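You operate a simulated robot arm through the tools that you are given. There is no shell and no other tool. Be economical: measure what you need, move in short steps, check, and stop when the job is done.

Carry out the task below with a simulated two-armed robot. There is one attempt and no reset: what you move stays moved.

JOB
Pick up the red felt roll with one hand, pass it to the other hand and put it on the top of the black reel cabinet.

The check looks at the end state, three seconds after you hand in, the way a careful person would. Anything else that was tipped, shoved, dropped, spilled or broken makes it a failure.

ROBOT AND FRAMES
Two 6-joint arms with two-finger grippers on one trunk, on a base that drives. Base frame: it is fixed to the floor where the robot stands at the start and does not move with it; the origin is under the middle of the robot, x ahead of it, y to its left, z up; the surface under the hand at the start is at about z = 74. Lengths are in cm, angles in degrees, forces in N, time in s.
The left shoulder is at the start at [3, 17.8, 98.8], the right one opposite. With the tool pointing down near the work surface each hand reaches from about 52 to 80 cm from the robot's upright axis, wherever it stands, measured 20 degrees to its own side. Places, roughly: top of the black reel cabinet (18x18 cm) [74, 166, 80]. Payload 2.54 kg a hand.
Tool frame (each hand has its own): the origin (TCP) lies between the finger pads and is the grasp point; the fingertips stand 3 cm ahead of it; z points along the fingers, y is the line along which they close. Largest opening 11.6 cm; the body of the gripper starts 9.5 cm behind the TCP.
Orientation is that of the tool frame in the base frame, as [roll, pitch, yaw] about the fixed x, y, z axes, in that order (R = Rz(yaw) Ry(pitch) Rx(roll)). With the fingers straight down and closing along the base's y, the tool's x points along the base's -x, its y along +y and its z along -z.

CONTROLS
- The arms move only by the tool nudge_tool. It takes "left_moves", "right_moves" or both (then of equal length, played together; a hand with none holds still); each is a list of rows, each an object (a shift or turn left out is 0, a gripper value left out holds the last) with "gripper": the finger opening in m, from 0 to 0.116; "translation": the shift along the tool's x, y, z in units of 150 mm (1.0 is 150 mm), a list of three; "dr": the turn, a rotation vector about the tool's x, y, z in units of 60 degrees (1.0 is 60 degrees), a list of three. In form: [{"gripper": gripper, "translation": [x, y, z], "dr": [ax, ay, az]}, ...]. A call has 1 to 8 rows; each row is the pose to reach, as a shift and turn from the pose commanded when the call began, along the tool's axes at that moment. A call with a number of a shift or a turn outside -1 to 1 is refused whole. A row lasts 0.2 s, in which the tool goes at most 5 cm and 8.6 degrees; a call with a longer step from one row to the next is refused whole, and so is a gripper value outside its range. Where a pose cannot be reached the arm comes as near as it can. A force on the tool above 40 N (or 10 N above the force at the start of the call, whichever is more), or a blocked arm, ends the call early, and 0.2 s more pass. Each finger travels about 15.3 cm/s and halts on what it meets, pressing with about 37 N; the grip force reading is that of the motor and also rises with nothing between the fingers. The clock runs only during rows and for 0.2 s after the last one: add rows that repeat a pose to give the fingers time. The reply holds the time, the measured pose of the TCP, the force on the tool along the base axes, the opening and the grip force, in the units named above and with some noise, with the torque about the TCP (base axes, N m) and any sound that the robot's microphone picked up, and new pictures: "show" is both (left out), scene, wrist or none (wrist: the cameras of the hands that moved).
- Cameras (640 x 400 px; columns grow to the right, rows downward): "scene" is now at [4.65, 0.12, 171.68]; the picture's right is [0.07, -1.00, 0.00], its down [-0.85, -0.06, -0.53] and it looks along [0.53, 0.03, -0.85] (base axes); focal length 252 px, centre (320, 200). "left" rides on the left gripper at [6.9, 1.5, -12.2] in its tool frame; the picture's right is [-0.21, 0.98, 0.00], its down [-0.83, -0.18, -0.53] and it looks along [-0.52, -0.11, 0.85] (tool axes); focal length 251 px, centre (320, 200). "right" rides on the right gripper at [6.9, -1.5, -12.2] in its tool frame; the picture's right is [0.21, 0.98, 0.00], its down [-0.83, 0.18, -0.53] and it looks along [-0.52, 0.11, 0.85] (tool axes); focal length 251 px, centre (320, 200). There is no depth. A picture from a camera that has moved, and an enlarged one, comes with that camera's place and axes in the base frame and with its lens. The place of the scene camera against the robot may be out by one fixed shift of up to 2.5 cm in any direction.
- lift_body(by): slides the trunk up (or, below 0, down) by that many cm; the arms and the scene camera ride with it, the base frame stays. It gives what a move gives, with no picture.
- base_move(legs): drives the robot by 1 to 6 legs, each [ahead, left, turn to the left] in cm, cm and degrees, along the robot's own axes; the way and the turn of a leg run together, so that a leg with both is an arc; at most 150 cm and 180 degrees a leg. The arms and the cameras ride along, it lands a little off, and it stops where it bumps. It gives what a move gives, and a new picture of the scene camera.
- turn_head(pan, tilt): turns the head with the scene camera to pan (to the left, within 143 degrees either way) and tilt (down, from -29 to 69), counted from straight ahead of the robot. It gives what a move gives, and a new picture of the scene camera.
- close_up(camera, box): a new picture of the part [left, top, right, bottom] of that camera's present view, enlarged. The clock stands still meanwhile.
- finish_job(): hands the job in; it is judged then, once.

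Go step by step. Nothing tells you exact positions but the pictures and the camera data: compare them with the known pose of the tool, close in by small moves and look again before you grip or let go. The budget is 120 turns and 260 pictures, counting those below and the enlarged ones. Unless the task says otherwise, let go and move clear before handing in, and close with one line.

The tools are called as name(argument=value, ...) on one line, values as JSON. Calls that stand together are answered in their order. nudge_tool: Moves the arms, as the interface text tells. Its arguments: {"type":"object","properties":{"left_moves":{"type":"array"},"right_moves":{"type":"array"},"show":{"type":"string","enum":["both","scene","wrist","none"]}},"required":[]} The other tools are called the same way: lift_body (by) slides the trunk up or down; base_move (legs) drives the base; turn_head (pan, tilt) turns the head that bears the scene camera; close_up (camera, box) takes an enlarged picture of a part of a camera's view; finish_job () hands the job in.

At the start:

```text
clock: 0.0
left_eef_pos: [48.65, 18.71, 109.09]
left_ee_rot: [-180.0, 0.1, 179.9]
left_contact_force: [-0.6, -0.2, -0.7]
left_moment: [0.02, 0.0, -0.02]
left_gripper_width: 11.59
left_gripper_force: 0.1
right_eef_pos: [38.76, -18.49, 105.8]
right_ee_rot: [180.0, 0.1, -180.0]
right_contact_force: [-0.2, -0.2, 0.3]
right_moment: [0.0, 0.01, -0.03]
right_gripper_width: 11.61
right_gripper_force: 0.0
trunk travel left (down, up): [-20.0, 34.0]
robot x, y, heading: [0.17, 0.39, -0.1]
head pan, tilt: [3.8, 58.0]
```

scene: 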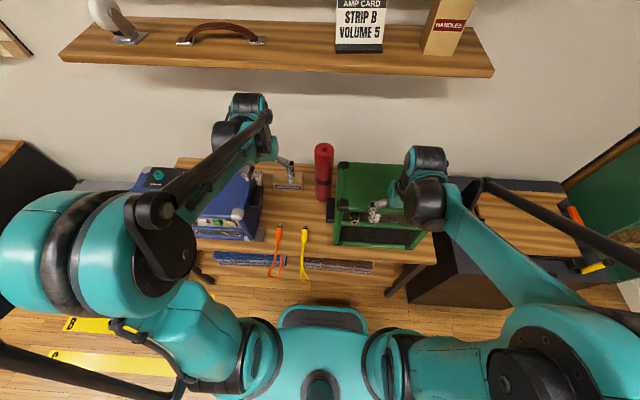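
right: 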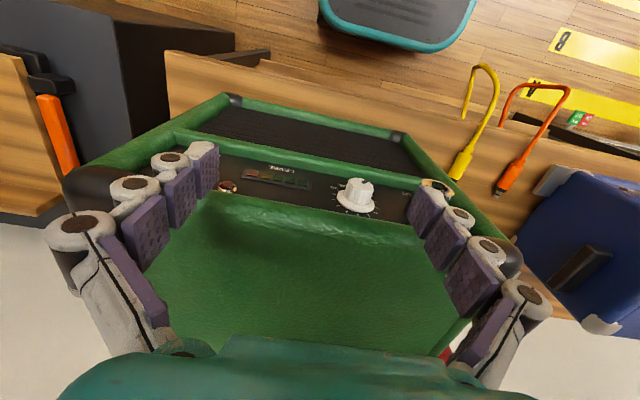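
left: 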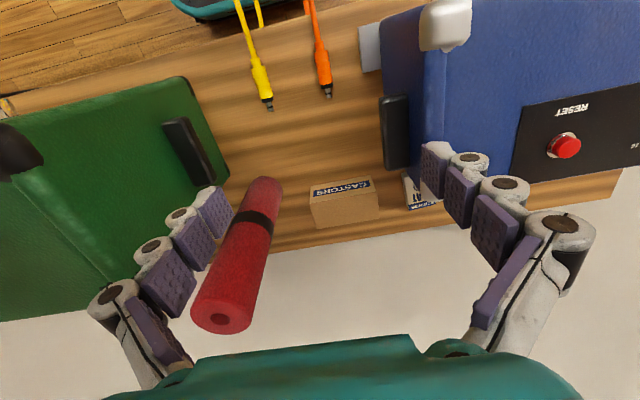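

The red roll stands upright between the two amps at about (67, 2.3), with its top near z = 103. I'll look at the cabinet on the left and check the roll's surroundings before moving.

turn_head(pan=65, tilt=30)

close_up(camera="left", box=[100, 80, 420, 360])

```text
clock: 1.3
left_eef_pos: [48.64, 18.68, 109.13]
left_ee_rot: [-179.9, 0.0, -180.0]
left_contact_force: [-0.8, -0.1, -0.3]
left_moment: [0.04, 0.03, 0.0]
left_gripper_width: 11.6
left_gripper_force: 0.1
right_eef_pos: [38.79, -18.51, 105.95]
right_ee_rot: [-180.0, -0.1, -180.0]
right_contact_force: [-0.7, -0.4, -0.4]
right_moment: [-0.02, -0.02, 0.01]
right_gripper_width: 11.64
right_gripper_force: 0.0
trunk travel left (down, up): [-20.0, 34.0]
robot x, y, heading: [0.2, -0.07, 0.1]
head pan, tilt: [65.0, 30.0]
camera scene: at [1.61, 7.86, 175.66], right [0.91, -0.42, 0.0], down [-0.21, -0.45, -0.87], along [0.37, 0.78, -0.5], focal length 252 px, centre (320, 200)
```

scene: 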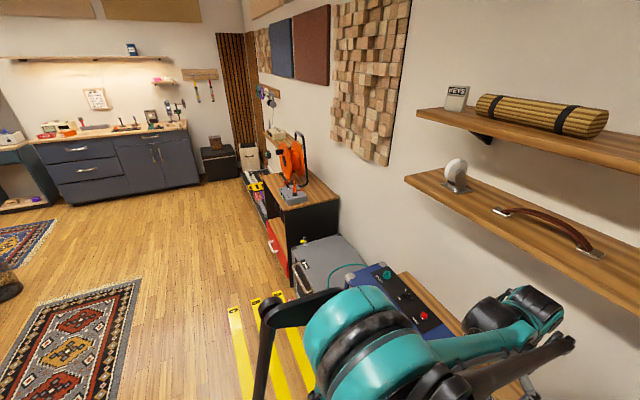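

```text
1.43 times, centred on (260, 220) of left
camera zoom: at [41.73, 20.21, 121.32], right [0.21, 0.98, 0.0], down [0.83, -0.18, 0.53], along [0.52, -0.11, -0.85], focal length 359 px, centre (406, 171)
```

zoom: 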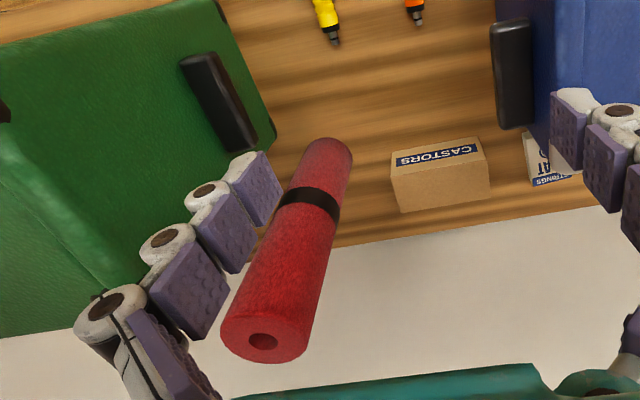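

The cabinet projects near pixel (320, 196), and something orange is close by. I'll zoom in there.

close_up(camera="scene", box=[230, 110, 390, 310])

```text
2.00 times, centred on (310, 210) of scene
camera zoom: at [1.61, 7.86, 175.66], right [0.91, -0.42, 0.0], down [-0.21, -0.45, -0.87], along [0.37, 0.78, -0.5], focal length 504 px, centre (340, 180)
```

zoom: 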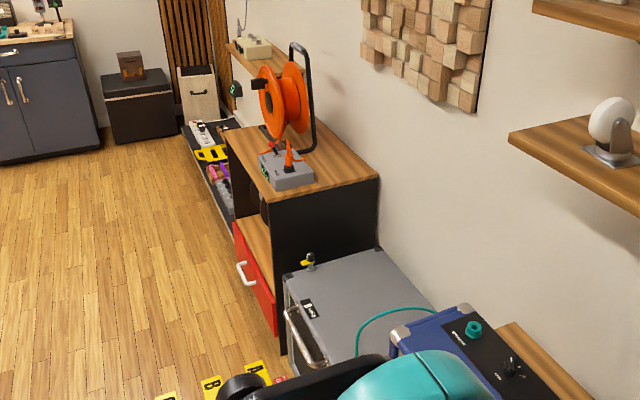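

The cabinet top is free around (74, 166): the grey box sits at its front and the reel at its far end. The amp is close beside the roll and a shelf hangs above it, so I'll tilt the right hand forward to take the roll near its top. The left hand moves out of the way.

turn_head(pan=3.8, tilt=50)

nudge_tool(right_moves=[{"translation": [-0.1, 0.08, -0.05], "dr": [0, -0.115, 0]}, {"translation": [-0.2, 0.16, -0.1], "dr": [0, -0.23, 0]}, {"translation": [-0.3, 0.25, -0.15], "dr": [0, -0.345, 0]}, {"translation": [-0.4, 0.33, -0.2], "dr": [0, -0.46, 0]}, {"translation": [-0.5, 0.42, -0.25], "dr": [0, -0.575, 0]}, {"translation": [-0.6, 0.5, -0.3], "dr": [0, -0.69, 0]}, {"translation": [-0.7, 0.58, -0.33], "dr": [0, -0.805, 0]}, {"translation": [-0.8, 0.667, -0.33], "dr": [0, -0.917, 0]}], left_moves=[{"translation": [0.03, 0.08, -0.05]}, {"translation": [0.06, 0.16, -0.1]}, {"translation": [0.1, 0.25, -0.15]}, {"translation": [0.13, 0.33, -0.2]}, {"translation": [0.17, 0.42, -0.25]}, {"translation": [0.2, 0.5, -0.27]}, {"translation": [0.23, 0.58, -0.27]}, {"translation": [0.267, 0.667, -0.27]}])

```text
clock: 2.6
left_eef_pos: [48.49, 18.75, 109.19]
left_ee_rot: [-180.0, 0.1, 180.0]
left_contact_force: [-0.6, 0.6, 0.7]
left_moment: [0.01, 0.0, 0.02]
left_gripper_width: 11.6
left_gripper_force: 0.2
right_eef_pos: [38.79, -18.55, 106.06]
right_ee_rot: [179.9, 0.0, 180.0]
right_contact_force: [0.3, 0.5, -0.1]
right_moment: [0.0, -0.02, 0.03]
right_gripper_width: 11.6
right_gripper_force: 0.1
trunk travel left (down, up): [-20.0, 34.0]
robot x, y, heading: [0.44, 0.17, 0.1]
head pan, tilt: [3.8, 50.0]
camera scene: at [5.47, 0.19, 172.71], right [0.07, -1.0, 0.0], down [-0.76, -0.05, -0.64], along [0.64, 0.04, -0.77], focal length 252 px, centre (320, 200)
```

scene: 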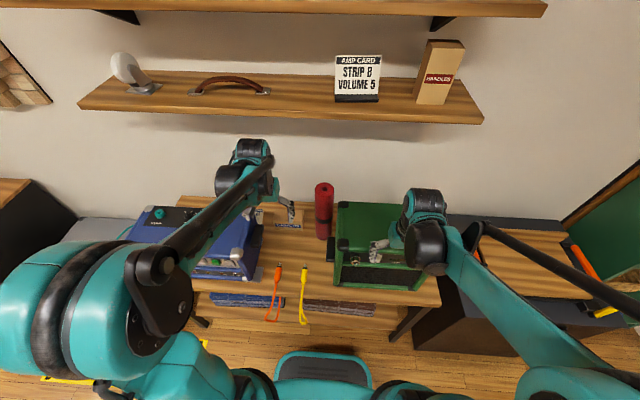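

```text
clock: 4.4
left_eef_pos: [44.55, 28.67, 113.16]
left_ee_rot: [-180.0, 0.0, 180.0]
left_contact_force: [0.9, 0.0, -0.8]
left_moment: [-0.01, 0.03, 0.0]
left_gripper_width: 11.59
left_gripper_force: 0.1
right_eef_pos: [50.86, -8.32, 110.87]
right_ee_rot: [179.9, 55.0, -180.0]
right_contact_force: [-0.6, 0.2, -0.3]
right_moment: [-0.01, -0.04, -0.02]
right_gripper_width: 11.6
right_gripper_force: 0.1
trunk travel left (down, up): [-20.0, 34.0]
robot x, y, heading: [-0.13, -0.14, 0.1]
head pan, tilt: [3.8, 50.0]
camera scene: at [5.56, 0.28, 172.7], right [0.07, -1.0, 0.0], down [-0.76, -0.05, -0.64], along [0.64, 0.04, -0.77], focal length 252 px, centre (320, 200)
camera right: at [37.02, -9.88, 112.07], right [-0.12, 0.98, -0.18], down [0.03, 0.18, 0.98], along [0.99, 0.12, -0.06], focal length 251 px, centre (320, 200)
camera left: at [37.76, 30.29, 125.33], right [0.21, 0.98, 0.0], down [0.83, -0.18, 0.53], along [0.52, -0.12, -0.85], focal length 251 px, centre (320, 200)
```

scene: 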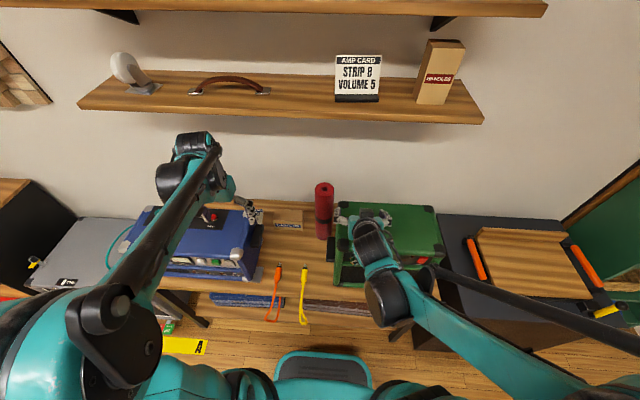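
right: 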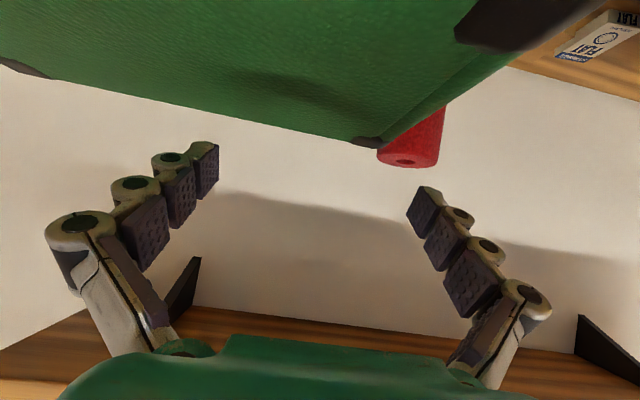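
left: 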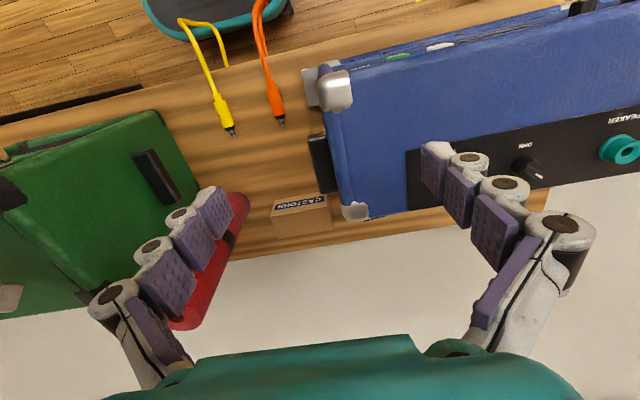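

Triangulating with the wrist cameras puts the roll top at about (65.8, 3.4, 103.8). The green amp's rear-left corner is at about (60.6, -3.2, 104). Next I line the right hand up in front of and above the roll.

nudge_tool(right_moves=[{"translation": [-0.04, 0.2, 0.09], "dr": [0, 0.05, 0], "gripper": 0.098}, {"translation": [-0.09, 0.4, 0.18], "dr": [0, 0.1, 0]}, {"translation": [-0.14, 0.6, 0.27], "dr": [0, 0.15, 0]}, {"translation": [-0.183, 0.78, 0.368], "dr": [0, 0.2, 0]}])

```text
clock: 5.4
left_eef_pos: [44.54, 28.89, 113.07]
left_ee_rot: [-180.0, 0.1, -180.0]
left_contact_force: [1.1, -0.2, -0.4]
left_moment: [0.01, 0.01, -0.03]
left_gripper_width: 11.62
left_gripper_force: 0.1
right_eef_pos: [56.92, 3.2, 109.93]
right_ee_rot: [-179.9, 42.9, -180.0]
right_contact_force: [0.4, -0.1, -0.7]
right_moment: [-0.04, -0.01, 0.0]
right_gripper_width: 9.79
right_gripper_force: 0.0
trunk travel left (down, up): [-20.0, 34.0]
robot x, y, heading: [-0.17, 0.04, -0.1]
head pan, tilt: [3.8, 50.0]
camera scene: at [5.57, 0.28, 172.7], right [0.07, -1.0, 0.0], down [-0.76, -0.05, -0.64], along [0.64, 0.04, -0.77], focal length 252 px, centre (320, 200)
camera right: at [43.75, 1.77, 114.05], right [-0.16, 0.98, -0.15], down [0.24, 0.18, 0.95], along [0.96, 0.11, -0.26], focal length 251 px, centre (320, 200)
```

scene: 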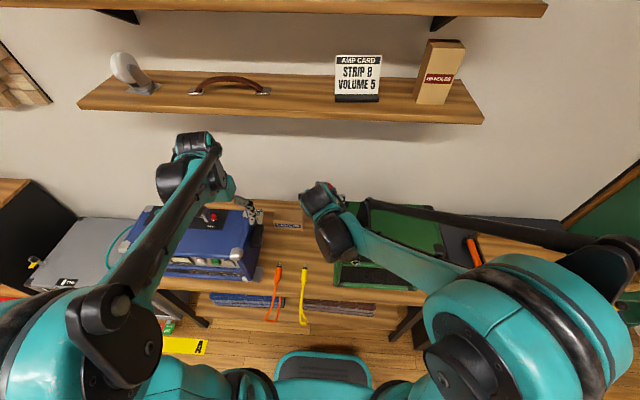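
right: 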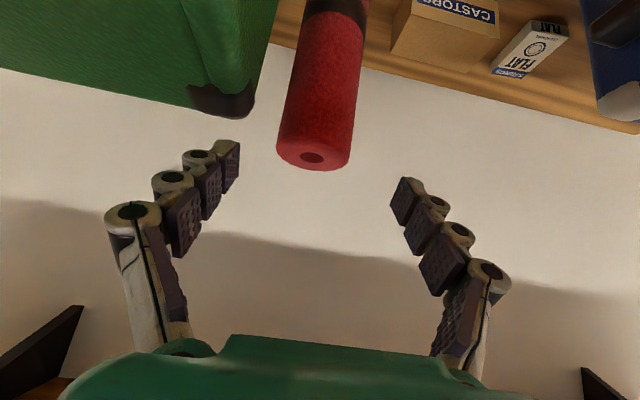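

The hand is already on the line of approach to the roll. I go forward along the tool axis part of the way and check the straddle.

nudge_tool(right_moves=[{"translation": [0, 0.005, 0.2], "gripper": 0.093}, {"translation": [0, 0.005, 0.4]}, {"translation": [0, 0.005, 0.5]}], show="wrist")

```text
clock: 6.2
left_eef_pos: [44.84, 28.72, 113.05]
left_ee_rot: [180.0, -0.1, -180.0]
left_contact_force: [0.7, 0.4, -0.6]
left_moment: [-0.02, 0.03, 0.0]
left_gripper_width: 11.62
left_gripper_force: 0.1
right_eef_pos: [62.24, 3.28, 104.31]
right_ee_rot: [179.8, 42.8, 179.9]
right_contact_force: [1.0, 0.5, -0.8]
right_moment: [-0.02, 0.02, -0.02]
right_gripper_width: 9.98
right_gripper_force: 0.1
trunk travel left (down, up): [-20.0, 34.0]
robot x, y, heading: [-0.03, 0.18, 0.3]
head pan, tilt: [3.8, 50.0]
camera right: at [49.0, 1.83, 108.44], right [-0.16, 0.98, -0.14], down [0.24, 0.18, 0.95], along [0.96, 0.12, -0.27], focal length 251 px, centre (320, 200)
```

right: 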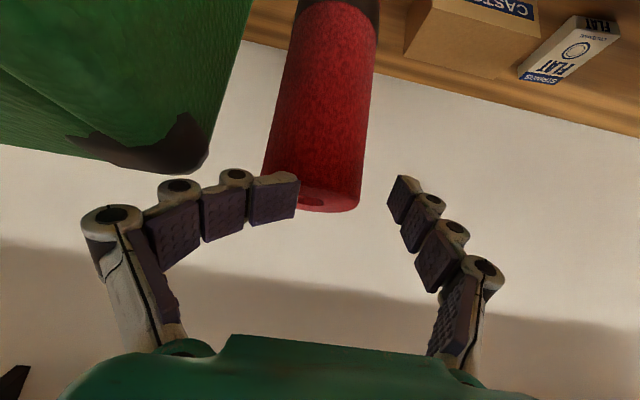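

The right-side finger is bent inward, so it is probably touching the amp's corner. I back out along the same line.

nudge_tool(right_moves=[{"translation": [0, 0, -0.2]}, {"translation": [0, 0, -0.4]}, {"translation": [0, 0, -0.5]}], show="wrist")

```text
clock: 7.0
left_eef_pos: [44.65, 28.64, 113.3]
left_ee_rot: [180.0, 0.0, 180.0]
left_contact_force: [0.6, 0.2, -0.5]
left_moment: [0.0, 0.0, 0.01]
left_gripper_width: 11.6
left_gripper_force: 0.1
right_eef_pos: [56.93, 3.33, 110.04]
right_ee_rot: [-179.9, 43.0, 180.0]
right_contact_force: [-0.1, 0.5, -1.0]
right_moment: [0.01, 0.01, -0.01]
right_gripper_width: 9.33
right_gripper_force: 0.0
trunk travel left (down, up): [-20.0, 34.0]
robot x, y, heading: [-0.23, 0.28, 0.1]
head pan, tilt: [3.8, 50.0]
camera right: at [43.63, 1.72, 114.16], right [-0.16, 0.98, -0.15], down [0.24, 0.18, 0.95], along [0.96, 0.11, -0.26], focal length 251 px, centre (320, 200)
```

right: 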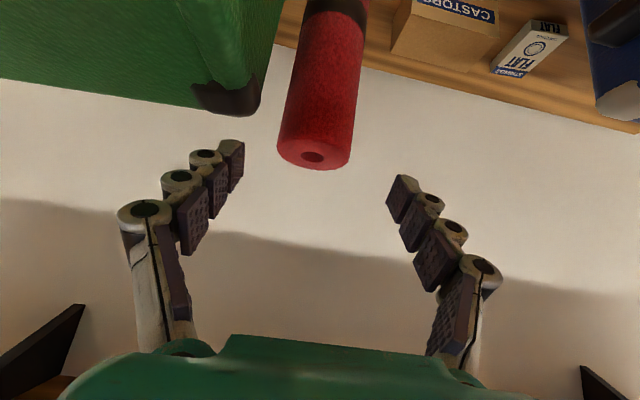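

Backed out cleanly. I'll come in from the left instead, yawed 30° to the right, so the near finger clears the amp corner. The left hand moves further away first.

nudge_tool(right_moves=[{"translation": [-0.01, 0.07, 0.015], "dr": [0.085, 0, 0.091]}, {"translation": [-0.02, 0.14, 0.03], "dr": [0.17, 0, 0.182]}, {"translation": [-0.03, 0.21, 0.045], "dr": [0.255, 0, 0.273]}, {"translation": [-0.045, 0.287, 0.06], "dr": [0.34, 0, 0.365]}], left_moves=[{"translation": [0, 0.15, 0]}, {"translation": [0, 0.3, 0]}, {"translation": [0, 0.45, 0]}, {"translation": [0, 0.53, 0]}])

```text
clock: 8.0
left_eef_pos: [44.68, 36.86, 113.15]
left_ee_rot: [-179.9, 0.1, 180.0]
left_contact_force: [0.0, 0.2, -0.8]
left_moment: [-0.03, 0.0, 0.0]
left_gripper_width: 11.61
left_gripper_force: 0.1
right_eef_pos: [58.04, 7.68, 109.76]
right_ee_rot: [-179.9, 43.1, 149.9]
right_contact_force: [0.0, 0.8, 0.0]
right_moment: [0.01, -0.01, -0.01]
right_gripper_width: 9.31
right_gripper_force: 0.1
trunk travel left (down, up): [-20.0, 34.0]
robot x, y, heading: [0.13, -0.09, 0.2]
head pan, tilt: [3.8, 50.0]
camera scene: at [5.55, 0.3, 172.7], right [0.07, -1.0, 0.0], down [-0.76, -0.05, -0.64], along [0.64, 0.04, -0.77], focal length 252 px, centre (320, 200)
camera right: at [45.86, 13.05, 113.86], right [0.35, 0.92, -0.15], down [0.3, 0.04, 0.95], along [0.89, -0.38, -0.26], focal length 251 px, centre (320, 200)
camera left: at [37.77, 38.29, 125.3], right [0.21, 0.98, 0.0], down [0.83, -0.18, 0.53], along [0.52, -0.12, -0.85], focal length 251 px, centre (320, 200)
```

scene: 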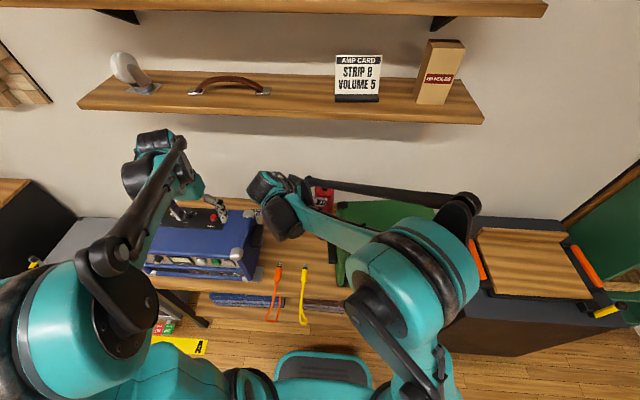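
right: 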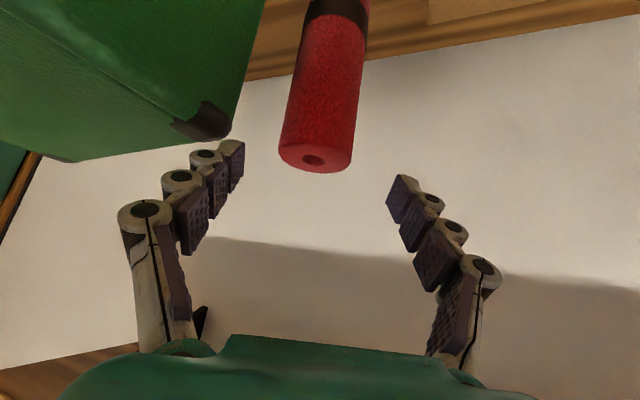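
left: 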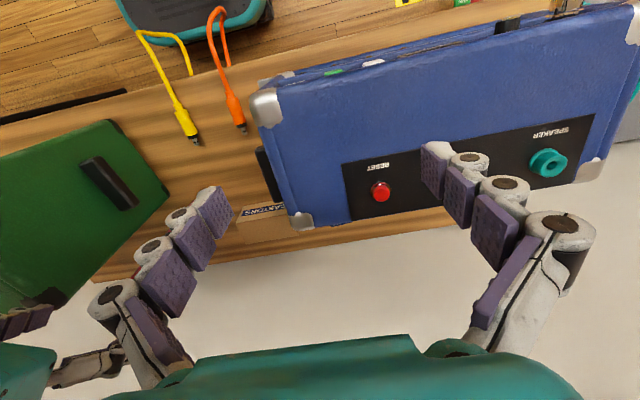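

The near finger would still be fairly close to the amp corner, at about (59.9, -1.5, 103.6). I turn a further 15° and narrow the opening slightly.

nudge_tool(right_moves=[{"translation": [-0.019, 0.067, 0.072], "dr": [0.085, 0, 0.091], "gripper": 0.089}, {"translation": [-0.038, 0.135, 0.145], "dr": [0.17, 0, 0.183]}], show="wrist")

```text
clock: 8.6
left_eef_pos: [44.64, 36.62, 113.13]
left_ee_rot: [-179.9, 0.0, 180.0]
left_contact_force: [0.0, 0.1, -0.2]
left_moment: [0.02, -0.02, -0.01]
left_gripper_width: 11.61
left_gripper_force: 0.0
right_eef_pos: [60.77, 8.36, 108.57]
right_ee_rot: [179.9, 42.9, 134.8]
right_contact_force: [0.9, -0.7, -1.0]
right_moment: [-0.03, 0.02, -0.03]
right_gripper_width: 8.93
right_gripper_force: 0.2
trunk travel left (down, up): [-20.0, 34.0]
robot x, y, heading: [0.06, -0.39, -0.1]
head pan, tilt: [3.8, 50.0]
camera right: at [50.34, 16.77, 112.65], right [0.58, 0.8, -0.15], down [0.3, -0.04, 0.95], along [0.76, -0.6, -0.26], focal length 251 px, centre (320, 200)
```

right: 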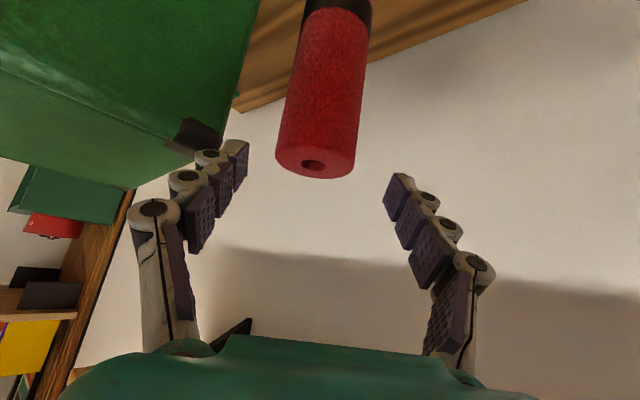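

The line looks good: the roll top is centred at about (66.1, 3.1). I advance 6 cm and check.

nudge_tool(right_moves=[{"translation": [0, 0, 0.15]}, {"translation": [0, 0, 0.3]}, {"translation": [0, 0.003, 0.4]}], show="wrist")

```text
clock: 9.4
left_eef_pos: [44.63, 36.68, 113.09]
left_ee_rot: [-180.0, 0.1, -180.0]
left_contact_force: [-0.1, 0.3, 0.1]
left_moment: [0.0, 0.01, 0.02]
left_gripper_width: 11.61
left_gripper_force: 0.0
right_eef_pos: [63.65, 5.46, 104.21]
right_ee_rot: [180.0, 42.9, 135.0]
right_contact_force: [-0.7, -0.5, 0.1]
right_moment: [0.0, -0.01, -0.01]
right_gripper_width: 8.9
right_gripper_force: 0.1
trunk travel left (down, up): [-20.0, 34.0]
robot x, y, heading: [0.11, -0.08, -0.2]
head pan, tilt: [3.8, 50.0]
camera right: at [53.18, 13.86, 108.29], right [0.58, 0.8, -0.15], down [0.3, -0.04, 0.95], along [0.76, -0.6, -0.26], focal length 251 px, centre (320, 200)
```

right: 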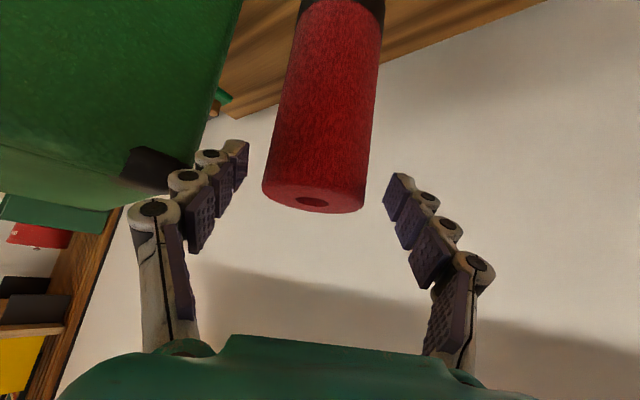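

The fingers are undisturbed and the roll is centred between them. I go the last 5 cm.

nudge_tool(right_moves=[{"translation": [0, -0.01, 0.12]}, {"translation": [0, -0.01, 0.24]}, {"translation": [0, -0.01, 0.33]}], show="wrist")

```text
clock: 10.2
left_eef_pos: [44.66, 36.75, 113.13]
left_ee_rot: [-179.9, 0.1, 179.9]
left_contact_force: [-0.3, -0.1, 0.3]
left_moment: [0.02, 0.02, 0.01]
left_gripper_width: 11.6
left_gripper_force: 0.0
right_eef_pos: [65.87, 2.98, 100.47]
right_ee_rot: [180.0, 42.9, 135.1]
right_contact_force: [0.1, 0.0, 0.4]
right_moment: [-0.02, 0.04, -0.02]
right_gripper_width: 8.91
right_gripper_force: 0.1
trunk travel left (down, up): [-20.0, 34.0]
robot x, y, heading: [-0.3, -0.05, -0.2]
head pan, tilt: [3.8, 50.0]
camera right: at [55.47, 11.42, 104.61], right [0.58, 0.8, -0.15], down [0.3, -0.04, 0.95], along [0.76, -0.6, -0.26], focal length 251 px, centre (320, 200)
```

right: 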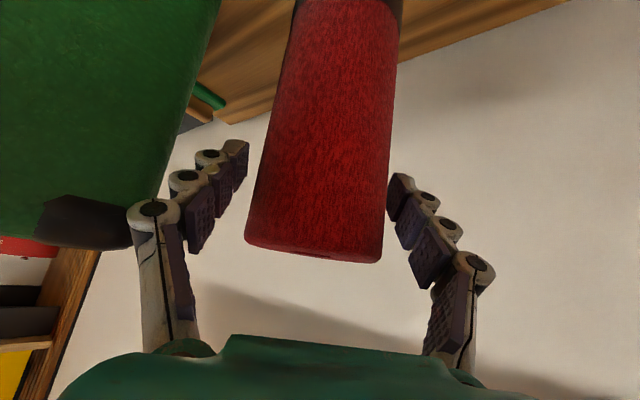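

The roll lies centred between the fingers and nothing is pressing. I close.

nudge_tool(right_moves=[{"gripper": 0.07}, {"gripper": 0.055}, {"gripper": 0.05}, {"gripper": 0.05}], show="wrist")

```text
clock: 11.2
left_eef_pos: [44.56, 36.61, 113.18]
left_ee_rot: [179.9, 0.0, 179.9]
left_contact_force: [0.9, 0.8, -0.1]
left_moment: [-0.01, -0.01, -0.02]
left_gripper_width: 11.59
left_gripper_force: 0.0
right_eef_pos: [65.75, 2.95, 100.61]
right_ee_rot: [179.9, 43.0, 135.0]
right_contact_force: [0.3, 0.7, 2.5]
right_moment: [-0.17, 0.13, -0.02]
right_gripper_width: 6.94
right_gripper_force: 37.1
trunk travel left (down, up): [-20.0, 34.0]
robot x, y, heading: [0.2, -0.23, -0.3]
head pan, tilt: [3.8, 50.0]
camera right: at [55.4, 11.43, 104.66], right [0.58, 0.8, -0.15], down [0.3, -0.04, 0.95], along [0.76, -0.6, -0.26], focal length 251 px, centre (320, 200)
```

right: 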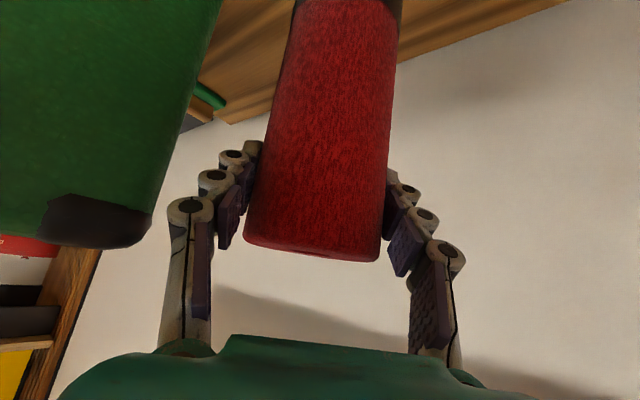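

Gripped at 6.9 cm width. I lift it straight up 6 cm.

nudge_tool(right_moves=[{"translation": [-0.045, 0, -0.049]}, {"translation": [-0.136, 0, -0.147]}, {"translation": [-0.227, 0, -0.245]}, {"translation": [-0.272, 0, -0.293]}])

```text
clock: 12.2
left_eef_pos: [44.71, 36.73, 113.13]
left_ee_rot: [-180.0, 0.0, 180.0]
left_contact_force: [-0.1, 0.1, -0.6]
left_moment: [0.01, -0.04, 0.01]
left_gripper_width: 11.6
left_gripper_force: 0.1
right_eef_pos: [65.77, 3.03, 106.47]
right_ee_rot: [179.9, 43.0, 134.9]
right_contact_force: [-0.6, -1.0, -3.6]
right_moment: [-0.02, 0.02, -0.02]
right_gripper_width: 6.96
right_gripper_force: 36.7
trunk travel left (down, up): [-20.0, 34.0]
robot x, y, heading: [-0.47, 0.04, 0.2]
head pan, tilt: [3.8, 50.0]
camera scene: at [5.5, 0.19, 172.7], right [0.07, -1.0, 0.0], down [-0.76, -0.05, -0.64], along [0.64, 0.04, -0.77], focal length 252 px, centre (320, 200)
camera right: at [55.44, 11.41, 110.65], right [0.58, 0.8, -0.15], down [0.3, -0.04, 0.95], along [0.76, -0.6, -0.26], focal length 251 px, centre (320, 200)
```

scene: 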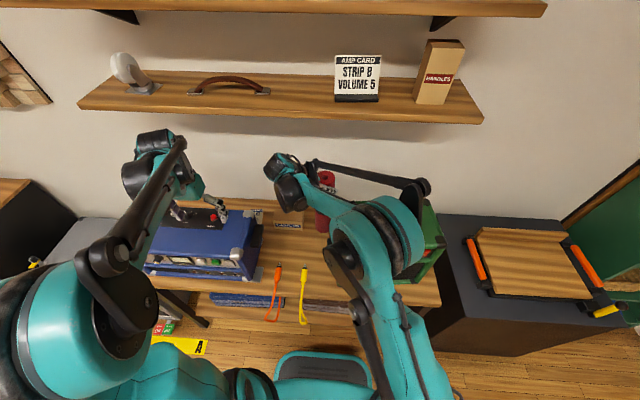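
right: 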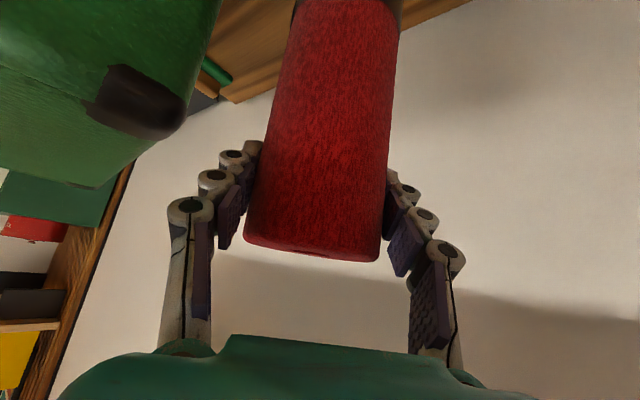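

Lifted cleanly, with about 0.35 kg held. I raise the trunk a little, move the roll away from the green amp, and look behind before backing out.

lift_body(by=6)

nudge_tool(right_moves=[{"translation": [0.06, 0.08, -0.05]}, {"translation": [0.12, 0.16, -0.1]}, {"translation": [0.17, 0.23, -0.16]}], show="none")

turn_head(pan=140, tilt=35)

```text
clock: 13.2
left_eef_pos: [44.72, 36.66, 119.06]
left_ee_rot: [180.0, 0.0, -180.0]
left_contact_force: [-0.5, -0.1, -0.3]
left_moment: [0.01, 0.01, -0.01]
left_gripper_width: 11.62
left_gripper_force: 0.1
right_eef_pos: [65.77, 3.04, 112.55]
right_ee_rot: [180.0, 43.0, 135.0]
right_contact_force: [0.5, -0.3, -3.7]
right_moment: [0.0, 0.0, -0.04]
right_gripper_width: 6.95
right_gripper_force: 36.9
trunk travel left (down, up): [-26.0, 28.0]
robot x, y, heading: [0.25, 0.14, -0.0]
head pan, tilt: [3.8, 50.0]
```

```text
clock: 14.0
left_eef_pos: [44.52, 36.75, 119.13]
left_ee_rot: [-180.0, 0.0, 180.0]
left_contact_force: [0.4, 0.3, -0.1]
left_moment: [-0.02, 0.0, 0.0]
left_gripper_width: 11.59
left_gripper_force: 0.0
right_eef_pos: [65.78, 8.12, 112.47]
right_ee_rot: [179.9, 43.1, 135.1]
right_contact_force: [0.8, 0.1, -3.8]
right_moment: [0.01, 0.0, -0.01]
right_gripper_width: 6.94
right_gripper_force: 37.1
trunk travel left (down, up): [-26.0, 28.0]
robot x, y, heading: [-0.13, 0.25, -0.2]
head pan, tilt: [3.8, 50.0]
```

```text
clock: 16.2
left_eef_pos: [44.61, 36.62, 119.11]
left_ee_rot: [-180.0, 0.0, 180.0]
left_contact_force: [0.7, -0.6, 0.1]
left_moment: [-0.04, 0.02, 0.0]
left_gripper_width: 11.6
left_gripper_force: 0.0
right_eef_pos: [65.82, 7.97, 112.42]
right_ee_rot: [-180.0, 43.0, 135.1]
right_contact_force: [0.2, 0.2, -2.8]
right_moment: [-0.03, -0.01, -0.01]
right_gripper_width: 6.98
right_gripper_force: 37.0
trunk travel left (down, up): [-26.0, 28.0]
robot x, y, heading: [-0.29, 0.05, 0.1]
head pan, tilt: [140.0, 35.0]
camera scene: at [-8.91, 5.36, 180.88], right [0.64, 0.77, 0.0], down [0.44, -0.37, -0.82], along [-0.63, 0.53, -0.57], focal length 252 px, centre (320, 200)
```

scene: 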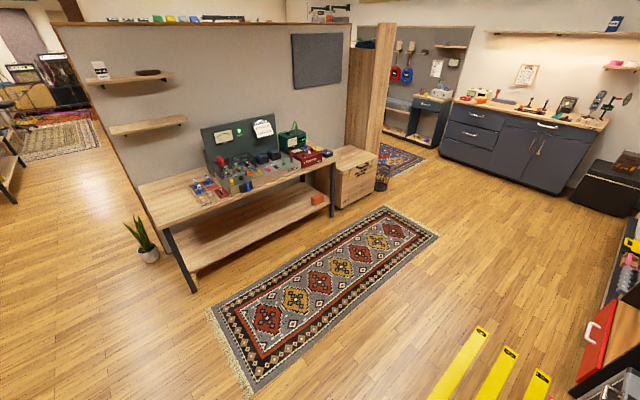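

The floor behind is free for more than 60 cm. I back off 40 cm and look ahead again.

base_move(legs=[[-40, 0, 0]])

turn_head(pan=0, tilt=45)

```text
clock: 18.7
left_eef_pos: [4.13, 36.84, 119.06]
left_ee_rot: [180.0, 0.1, -179.7]
left_contact_force: [0.3, -0.7, 1.1]
left_moment: [-0.02, -0.02, 0.01]
left_gripper_width: 11.58
left_gripper_force: 0.1
right_eef_pos: [25.43, 8.13, 112.5]
right_ee_rot: [180.0, 42.9, 135.3]
right_contact_force: [0.1, 0.7, -2.6]
right_moment: [-0.01, 0.01, 0.0]
right_gripper_width: 6.98
right_gripper_force: 37.3
trunk travel left (down, up): [-26.0, 28.0]
robot x, y, heading: [-40.18, 0.03, 0.2]
head pan, tilt: [140.0, 35.0]
camera scene: at [-49.44, 5.25, 180.88], right [0.64, 0.77, 0.0], down [0.44, -0.37, -0.82], along [-0.63, 0.52, -0.57], focal length 252 px, centre (320, 200)
```

scene: 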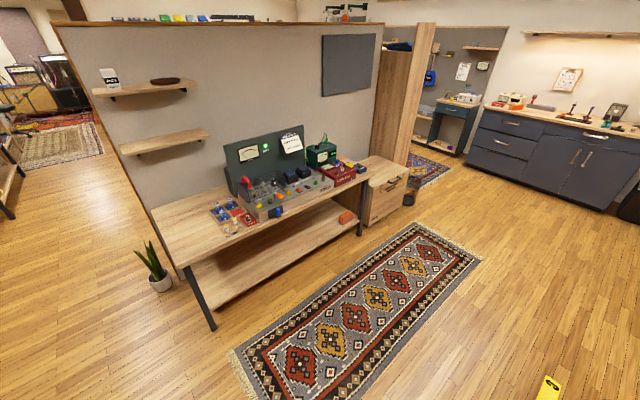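

```text
clock: 20.9
left_eef_pos: [4.1, 36.85, 119.15]
left_ee_rot: [180.0, 0.0, -179.8]
left_contact_force: [0.6, 0.5, -0.9]
left_moment: [-0.02, 0.02, 0.01]
left_gripper_width: 11.6
left_gripper_force: 0.0
right_eef_pos: [25.3, 8.23, 112.43]
right_ee_rot: [180.0, 43.0, 135.3]
right_contact_force: [-0.2, -0.9, -3.7]
right_moment: [0.02, -0.02, -0.01]
right_gripper_width: 6.97
right_gripper_force: 36.7
trunk travel left (down, up): [-26.0, 28.0]
robot x, y, heading: [-40.24, 0.0, -0.1]
head pan, tilt: [0.0, 45.0]
camera scene: at [-34.45, -0.35, 179.4], right [0.0, -1.0, 0.0], down [-0.71, 0.0, -0.71], along [0.71, 0.0, -0.71], focal length 252 px, centre (320, 200)
```

scene: 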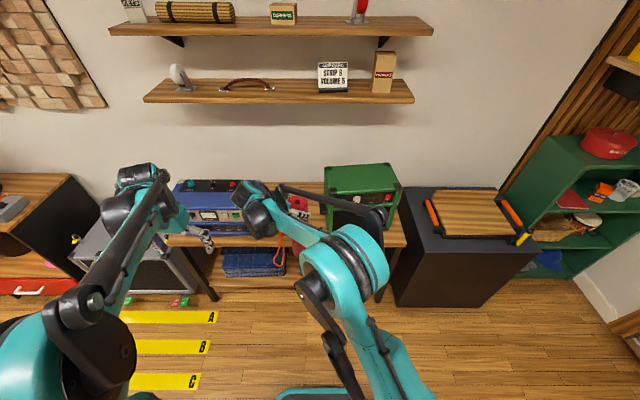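

There is open space in front. I turn the right hand so its wrist swings to the right, and tilt the left hand forward, ready to take the lower part of the roll from the left.

nudge_tool(right_moves=[{"translation": [-0.02, -0.044, 0.018], "dr": [-0.092, 0, -0.099]}, {"translation": [-0.04, -0.088, 0.036], "dr": [-0.184, 0, -0.198]}, {"translation": [-0.06, -0.132, 0.054], "dr": [-0.276, 0, -0.297]}, {"translation": [-0.08, -0.176, 0.072], "dr": [-0.368, 0, -0.396]}, {"translation": [-0.1, -0.22, 0.09], "dr": [-0.46, 0, -0.495]}, {"translation": [-0.12, -0.264, 0.108], "dr": [-0.553, 0, -0.593]}, {"translation": [-0.14, -0.31, 0.126], "dr": [-0.645, 0, -0.692]}, {"translation": [-0.155, -0.354, 0.144], "dr": [-0.737, 0, -0.791]}], left_moves=[{"translation": [-0.09, 0, 0.07], "dr": [0, -0.125, 0]}, {"translation": [-0.18, 0, 0.15], "dr": [0, -0.25, 0]}, {"translation": [-0.27, 0, 0.22], "dr": [0, -0.375, 0]}, {"translation": [-0.36, 0, 0.3], "dr": [0, -0.5, 0]}, {"translation": [-0.45, 0, 0.37], "dr": [0, -0.625, 0]}, {"translation": [-0.54, 0, 0.45], "dr": [0, -0.75, 0]}, {"translation": [-0.62, 0, 0.52], "dr": [0, -0.875, 0]}, {"translation": [-0.7, 0, 0.6], "dr": [0, -1.0, 0]}])

```text
clock: 22.7
left_eef_pos: [14.73, 36.87, 110.18]
left_ee_rot: [180.0, 59.9, -179.9]
left_contact_force: [0.7, -0.2, 0.0]
left_moment: [0.04, -0.01, -0.01]
left_gripper_width: 11.59
left_gripper_force: 0.0
right_eef_pos: [24.01, 2.16, 112.39]
right_ee_rot: [179.9, 43.0, -159.8]
right_contact_force: [0.1, 0.5, -3.2]
right_moment: [0.0, 0.01, 0.0]
right_gripper_width: 6.92
right_gripper_force: 37.1
trunk travel left (down, up): [-26.0, 28.0]
robot x, y, heading: [-40.5, 0.04, 0.0]
head pan, tilt: [0.0, 45.0]
camera scene: at [-34.28, -0.35, 179.39], right [0.0, -1.0, 0.0], down [-0.71, 0.0, -0.71], along [0.71, 0.0, -0.71], focal length 252 px, centre (320, 200)
camera right: at [12.07, -3.9, 116.53], right [-0.49, 0.86, -0.15], down [0.16, 0.25, 0.95], along [0.86, 0.44, -0.26], focal length 251 px, centre (320, 200)
camera left: at [0.66, 38.3, 110.25], right [0.1, 0.98, 0.19], down [-0.05, -0.18, 0.98], along [0.99, -0.11, 0.03], focal length 251 px, centre (320, 200)
```

scene: 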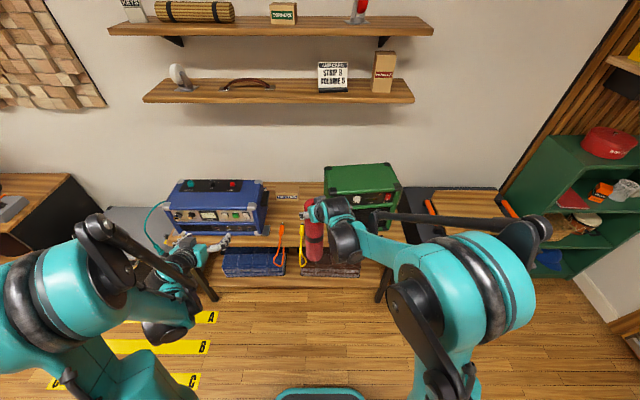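
right: 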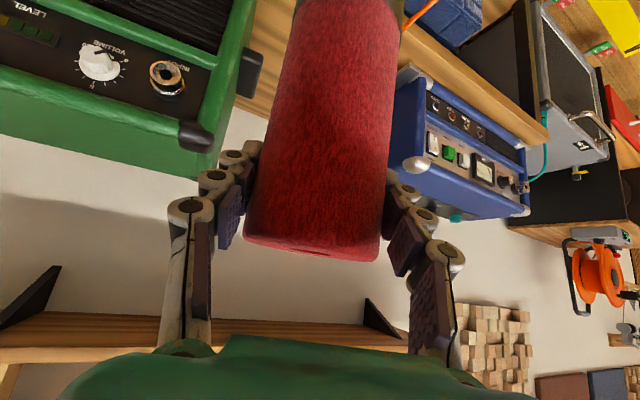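
left: 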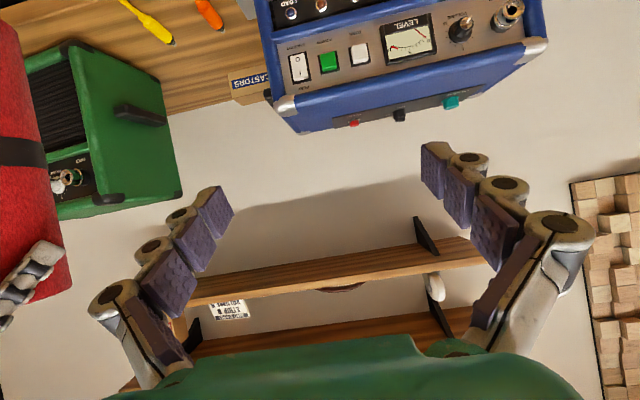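

The roll hangs at about (24, 2.2), spanning z 87 to 116. I turn the left hand to point inward, nearly horizontal, and bring it to a standoff.

nudge_tool(left_moves=[{"translation": [0.048, -0.123, 0.021], "dr": [0.0965, -0.029, 0.04]}, {"translation": [0.095, -0.246, 0.042], "dr": [0.193, -0.0585, 0.0795]}, {"translation": [0.143, -0.37, 0.062], "dr": [0.29, -0.088, 0.119]}, {"translation": [0.19, -0.493, 0.083], "dr": [0.386, -0.117, 0.159]}, {"translation": [0.238, -0.616, 0.104], "dr": [0.4825, -0.146, 0.199]}, {"translation": [0.286, -0.739, 0.125], "dr": [0.579, -0.1755, 0.2385]}, {"translation": [0.333, -0.862, 0.145], "dr": [0.6755, -0.205, 0.278]}, {"translation": [0.381, -0.985, 0.166], "dr": [0.772, -0.234, 0.318]}])

```text
clock: 24.5
left_eef_pos: [15.96, 23.22, 105.51]
left_ee_rot: [-179.4, 75.0, 130.6]
left_contact_force: [0.9, -0.1, -0.8]
left_moment: [-0.01, -0.02, 0.0]
left_gripper_width: 11.59
left_gripper_force: 0.1
left hand out of reach, approached as far as the arm can: row 3, 4, 5, 6, 7, 8
right_eef_pos: [23.94, 2.21, 112.29]
right_ee_rot: [-180.0, 42.9, -159.9]
right_contact_force: [0.4, 0.1, -3.9]
right_moment: [-0.01, 0.03, 0.0]
right_gripper_width: 6.94
right_gripper_force: 37.4
trunk travel left (down, up): [-26.0, 28.0]
robot x, y, heading: [-40.57, 0.29, 0.3]
head pan, tilt: [0.0, 45.0]
camera scene: at [-34.32, -0.36, 179.39], right [0.0, -1.0, 0.0], down [-0.71, 0.0, -0.71], along [0.71, 0.0, -0.71], focal length 252 px, centre (320, 200)
camera left: at [8.29, 34.55, 102.01], right [0.78, 0.59, 0.2], down [-0.33, 0.12, 0.94], along [0.53, -0.8, 0.28], focal length 251 px, centre (320, 200)
```

scene: 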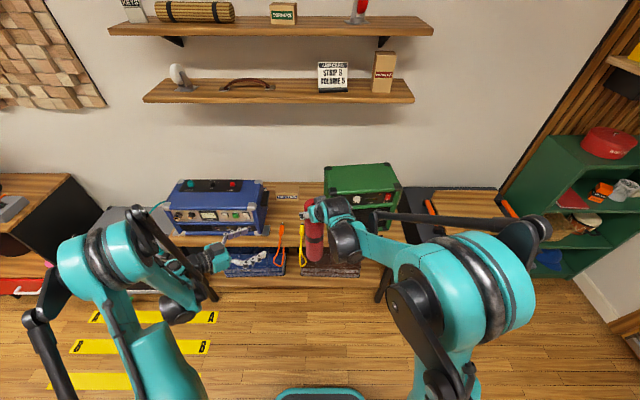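
left: 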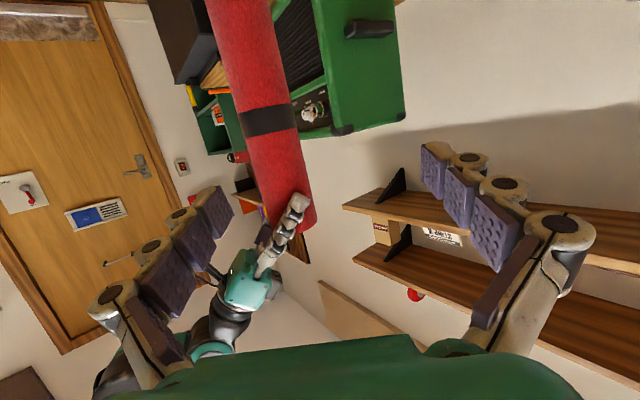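

The left arm is near its inner limit there, so I bring the roll over to it. The right hand moves to about (27, 11).

nudge_tool(right_moves=[{"translation": [-0.125, 0.16, 0.055]}, {"translation": [-0.25, 0.32, 0.11]}, {"translation": [-0.375, 0.483, 0.167]}, {"translation": [-0.375, 0.483, 0.167]}], show="none")

close_up(camera="left", box=[0, 0, 640, 400])

```text
clock: 25.5
left_eef_pos: [15.84, 23.12, 105.66]
left_ee_rot: [-179.7, 74.8, 130.5]
left_contact_force: [-0.4, -0.2, 0.2]
left_moment: [0.05, 0.01, 0.02]
left_gripper_width: 11.61
left_gripper_force: 0.0
right_eef_pos: [26.83, 10.85, 114.47]
right_ee_rot: [180.0, 43.0, -159.9]
right_contact_force: [-0.3, 0.3, -4.1]
right_moment: [-0.03, 0.03, 0.05]
right_gripper_width: 6.93
right_gripper_force: 36.7
trunk travel left (down, up): [-26.0, 28.0]
robot x, y, heading: [-40.14, -0.08, 0.0]
head pan, tilt: [0.0, 45.0]
```

```text
1.00 times, centred on (320, 200) of left (not enlarged: the box is as wide or as high as the picture)
camera zoom: at [8.19, 34.49, 102.1], right [0.78, 0.59, 0.21], down [-0.33, 0.11, 0.94], along [0.53, -0.8, 0.28], focal length 251 px, centre (320, 200)
```

zoom: 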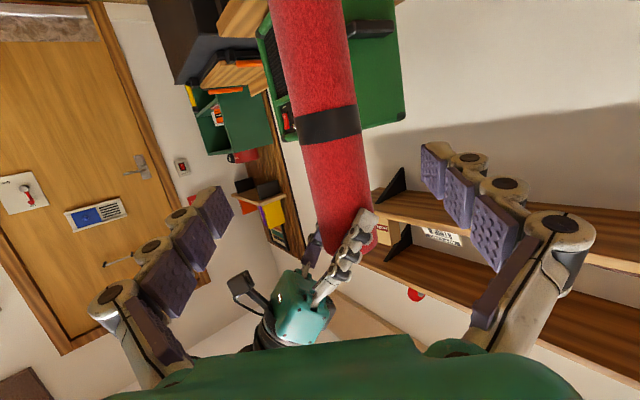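

The left hand is aligned with the roll, about 17 cm away along its axis. I advance 10 cm.

nudge_tool(left_moves=[{"translation": [0, 0.012, 0.22]}, {"translation": [0, 0.025, 0.44]}, {"translation": [0, 0.025, 0.66]}, {"translation": [0, 0.025, 0.66]}], show="wrist")

```text
clock: 26.5
left_eef_pos: [22.22, 16.08, 103.22]
left_ee_rot: [-179.7, 75.1, 130.6]
left_contact_force: [0.2, -0.3, 0.2]
left_moment: [0.0, 0.0, 0.03]
left_gripper_width: 11.62
left_gripper_force: 0.1
right_eef_pos: [26.78, 10.98, 114.43]
right_ee_rot: [180.0, 43.1, -159.8]
right_contact_force: [0.0, 0.9, -2.9]
right_moment: [0.0, 0.01, -0.01]
right_gripper_width: 6.96
right_gripper_force: 37.4
trunk travel left (down, up): [-26.0, 28.0]
robot x, y, heading: [-40.13, 0.15, 0.5]
head pan, tilt: [0.0, 45.0]
camera left: at [14.57, 27.38, 99.58], right [0.78, 0.59, 0.21], down [-0.33, 0.11, 0.94], along [0.53, -0.8, 0.29], focal length 251 px, centre (320, 200)
```

left: 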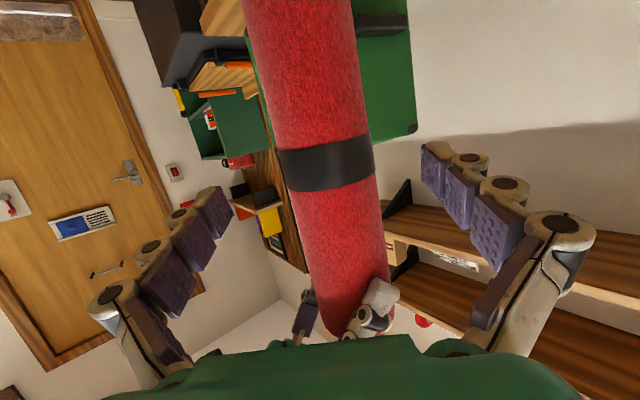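

Still centred, with 7 cm left. I finish the approach and check.

nudge_tool(left_moves=[{"translation": [0, 0.01, 0.17]}, {"translation": [0, 0.01, 0.34]}, {"translation": [0, 0.01, 0.472]}, {"translation": [0, 0.01, 0.472]}])

```text
clock: 27.5
left_eef_pos: [26.7, 10.97, 101.29]
left_ee_rot: [-179.6, 75.2, 130.8]
left_contact_force: [-0.8, 0.3, 0.1]
left_moment: [0.0, 0.01, 0.01]
left_gripper_width: 11.61
left_gripper_force: 0.1
right_eef_pos: [26.75, 10.91, 114.46]
right_ee_rot: [180.0, 43.0, -159.8]
right_contact_force: [0.7, -0.2, -2.9]
right_moment: [0.0, 0.01, -0.05]
right_gripper_width: 6.91
right_gripper_force: 37.4
trunk travel left (down, up): [-26.0, 28.0]
robot x, y, heading: [-40.36, 0.03, 0.1]
head pan, tilt: [0.0, 45.0]
camera scene: at [-34.49, -0.32, 179.4], right [0.0, -1.0, 0.0], down [-0.71, 0.0, -0.71], along [0.71, 0.0, -0.71], focal length 252 px, centre (320, 200)
camera left: at [19.13, 22.3, 97.74], right [0.78, 0.59, 0.21], down [-0.33, 0.12, 0.94], along [0.53, -0.8, 0.29], focal length 251 px, centre (320, 200)
```

scene: 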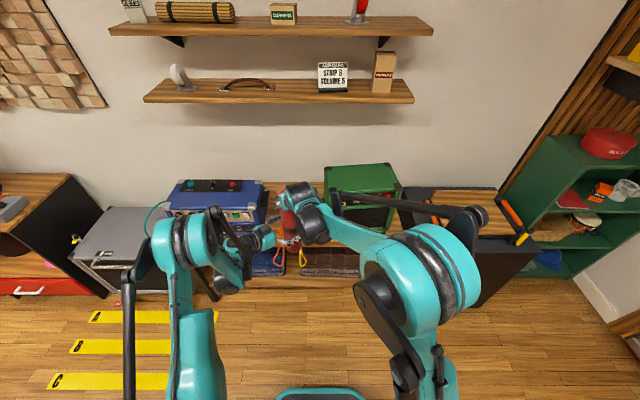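
left: 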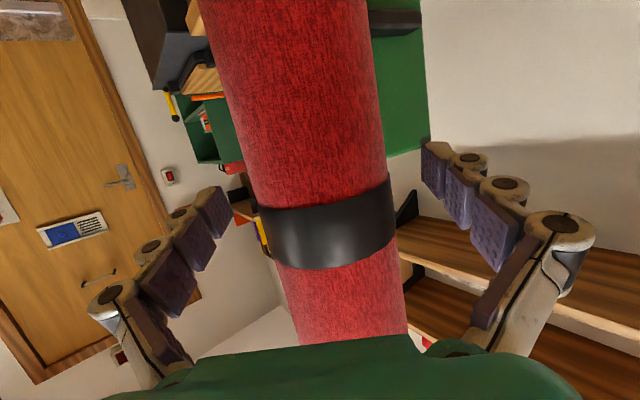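

The roll is centred between the left fingers. I close the left gripper while the right still holds.

nudge_tool(left_moves=[{"gripper": 0.09}, {"gripper": 0.065}, {"gripper": 0.05}, {"gripper": 0.05}, {"gripper": 0.05}], show="wrist")

```text
clock: 28.7
left_eef_pos: [26.68, 11.04, 101.18]
left_ee_rot: [-179.6, 75.0, 130.8]
left_contact_force: [4.5, 10.1, 0.6]
left_moment: [-0.55, 0.54, -0.18]
left_gripper_width: 6.95
left_gripper_force: 37.2
right_eef_pos: [26.67, 10.93, 114.45]
right_ee_rot: [179.9, 43.0, -159.8]
right_contact_force: [-4.7, -8.2, -4.2]
right_moment: [-0.67, 0.08, 0.18]
right_gripper_width: 6.92
right_gripper_force: 37.1
trunk travel left (down, up): [-26.0, 28.0]
robot x, y, heading: [-39.98, -0.13, 0.3]
head pan, tilt: [0.0, 45.0]
camera left: at [19.15, 22.33, 97.73], right [0.78, 0.59, 0.21], down [-0.33, 0.11, 0.94], along [0.53, -0.8, 0.29], focal length 251 px, centre (320, 200)
```

left: 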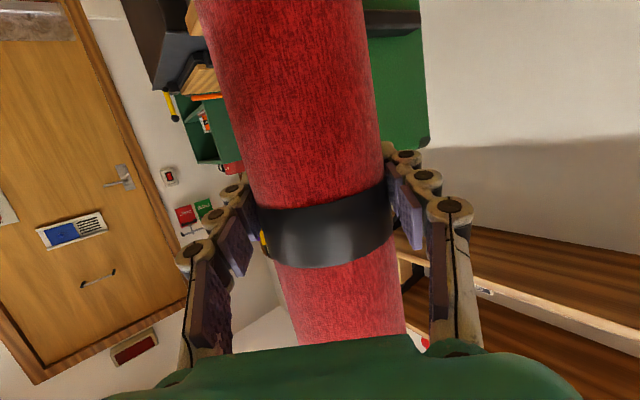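

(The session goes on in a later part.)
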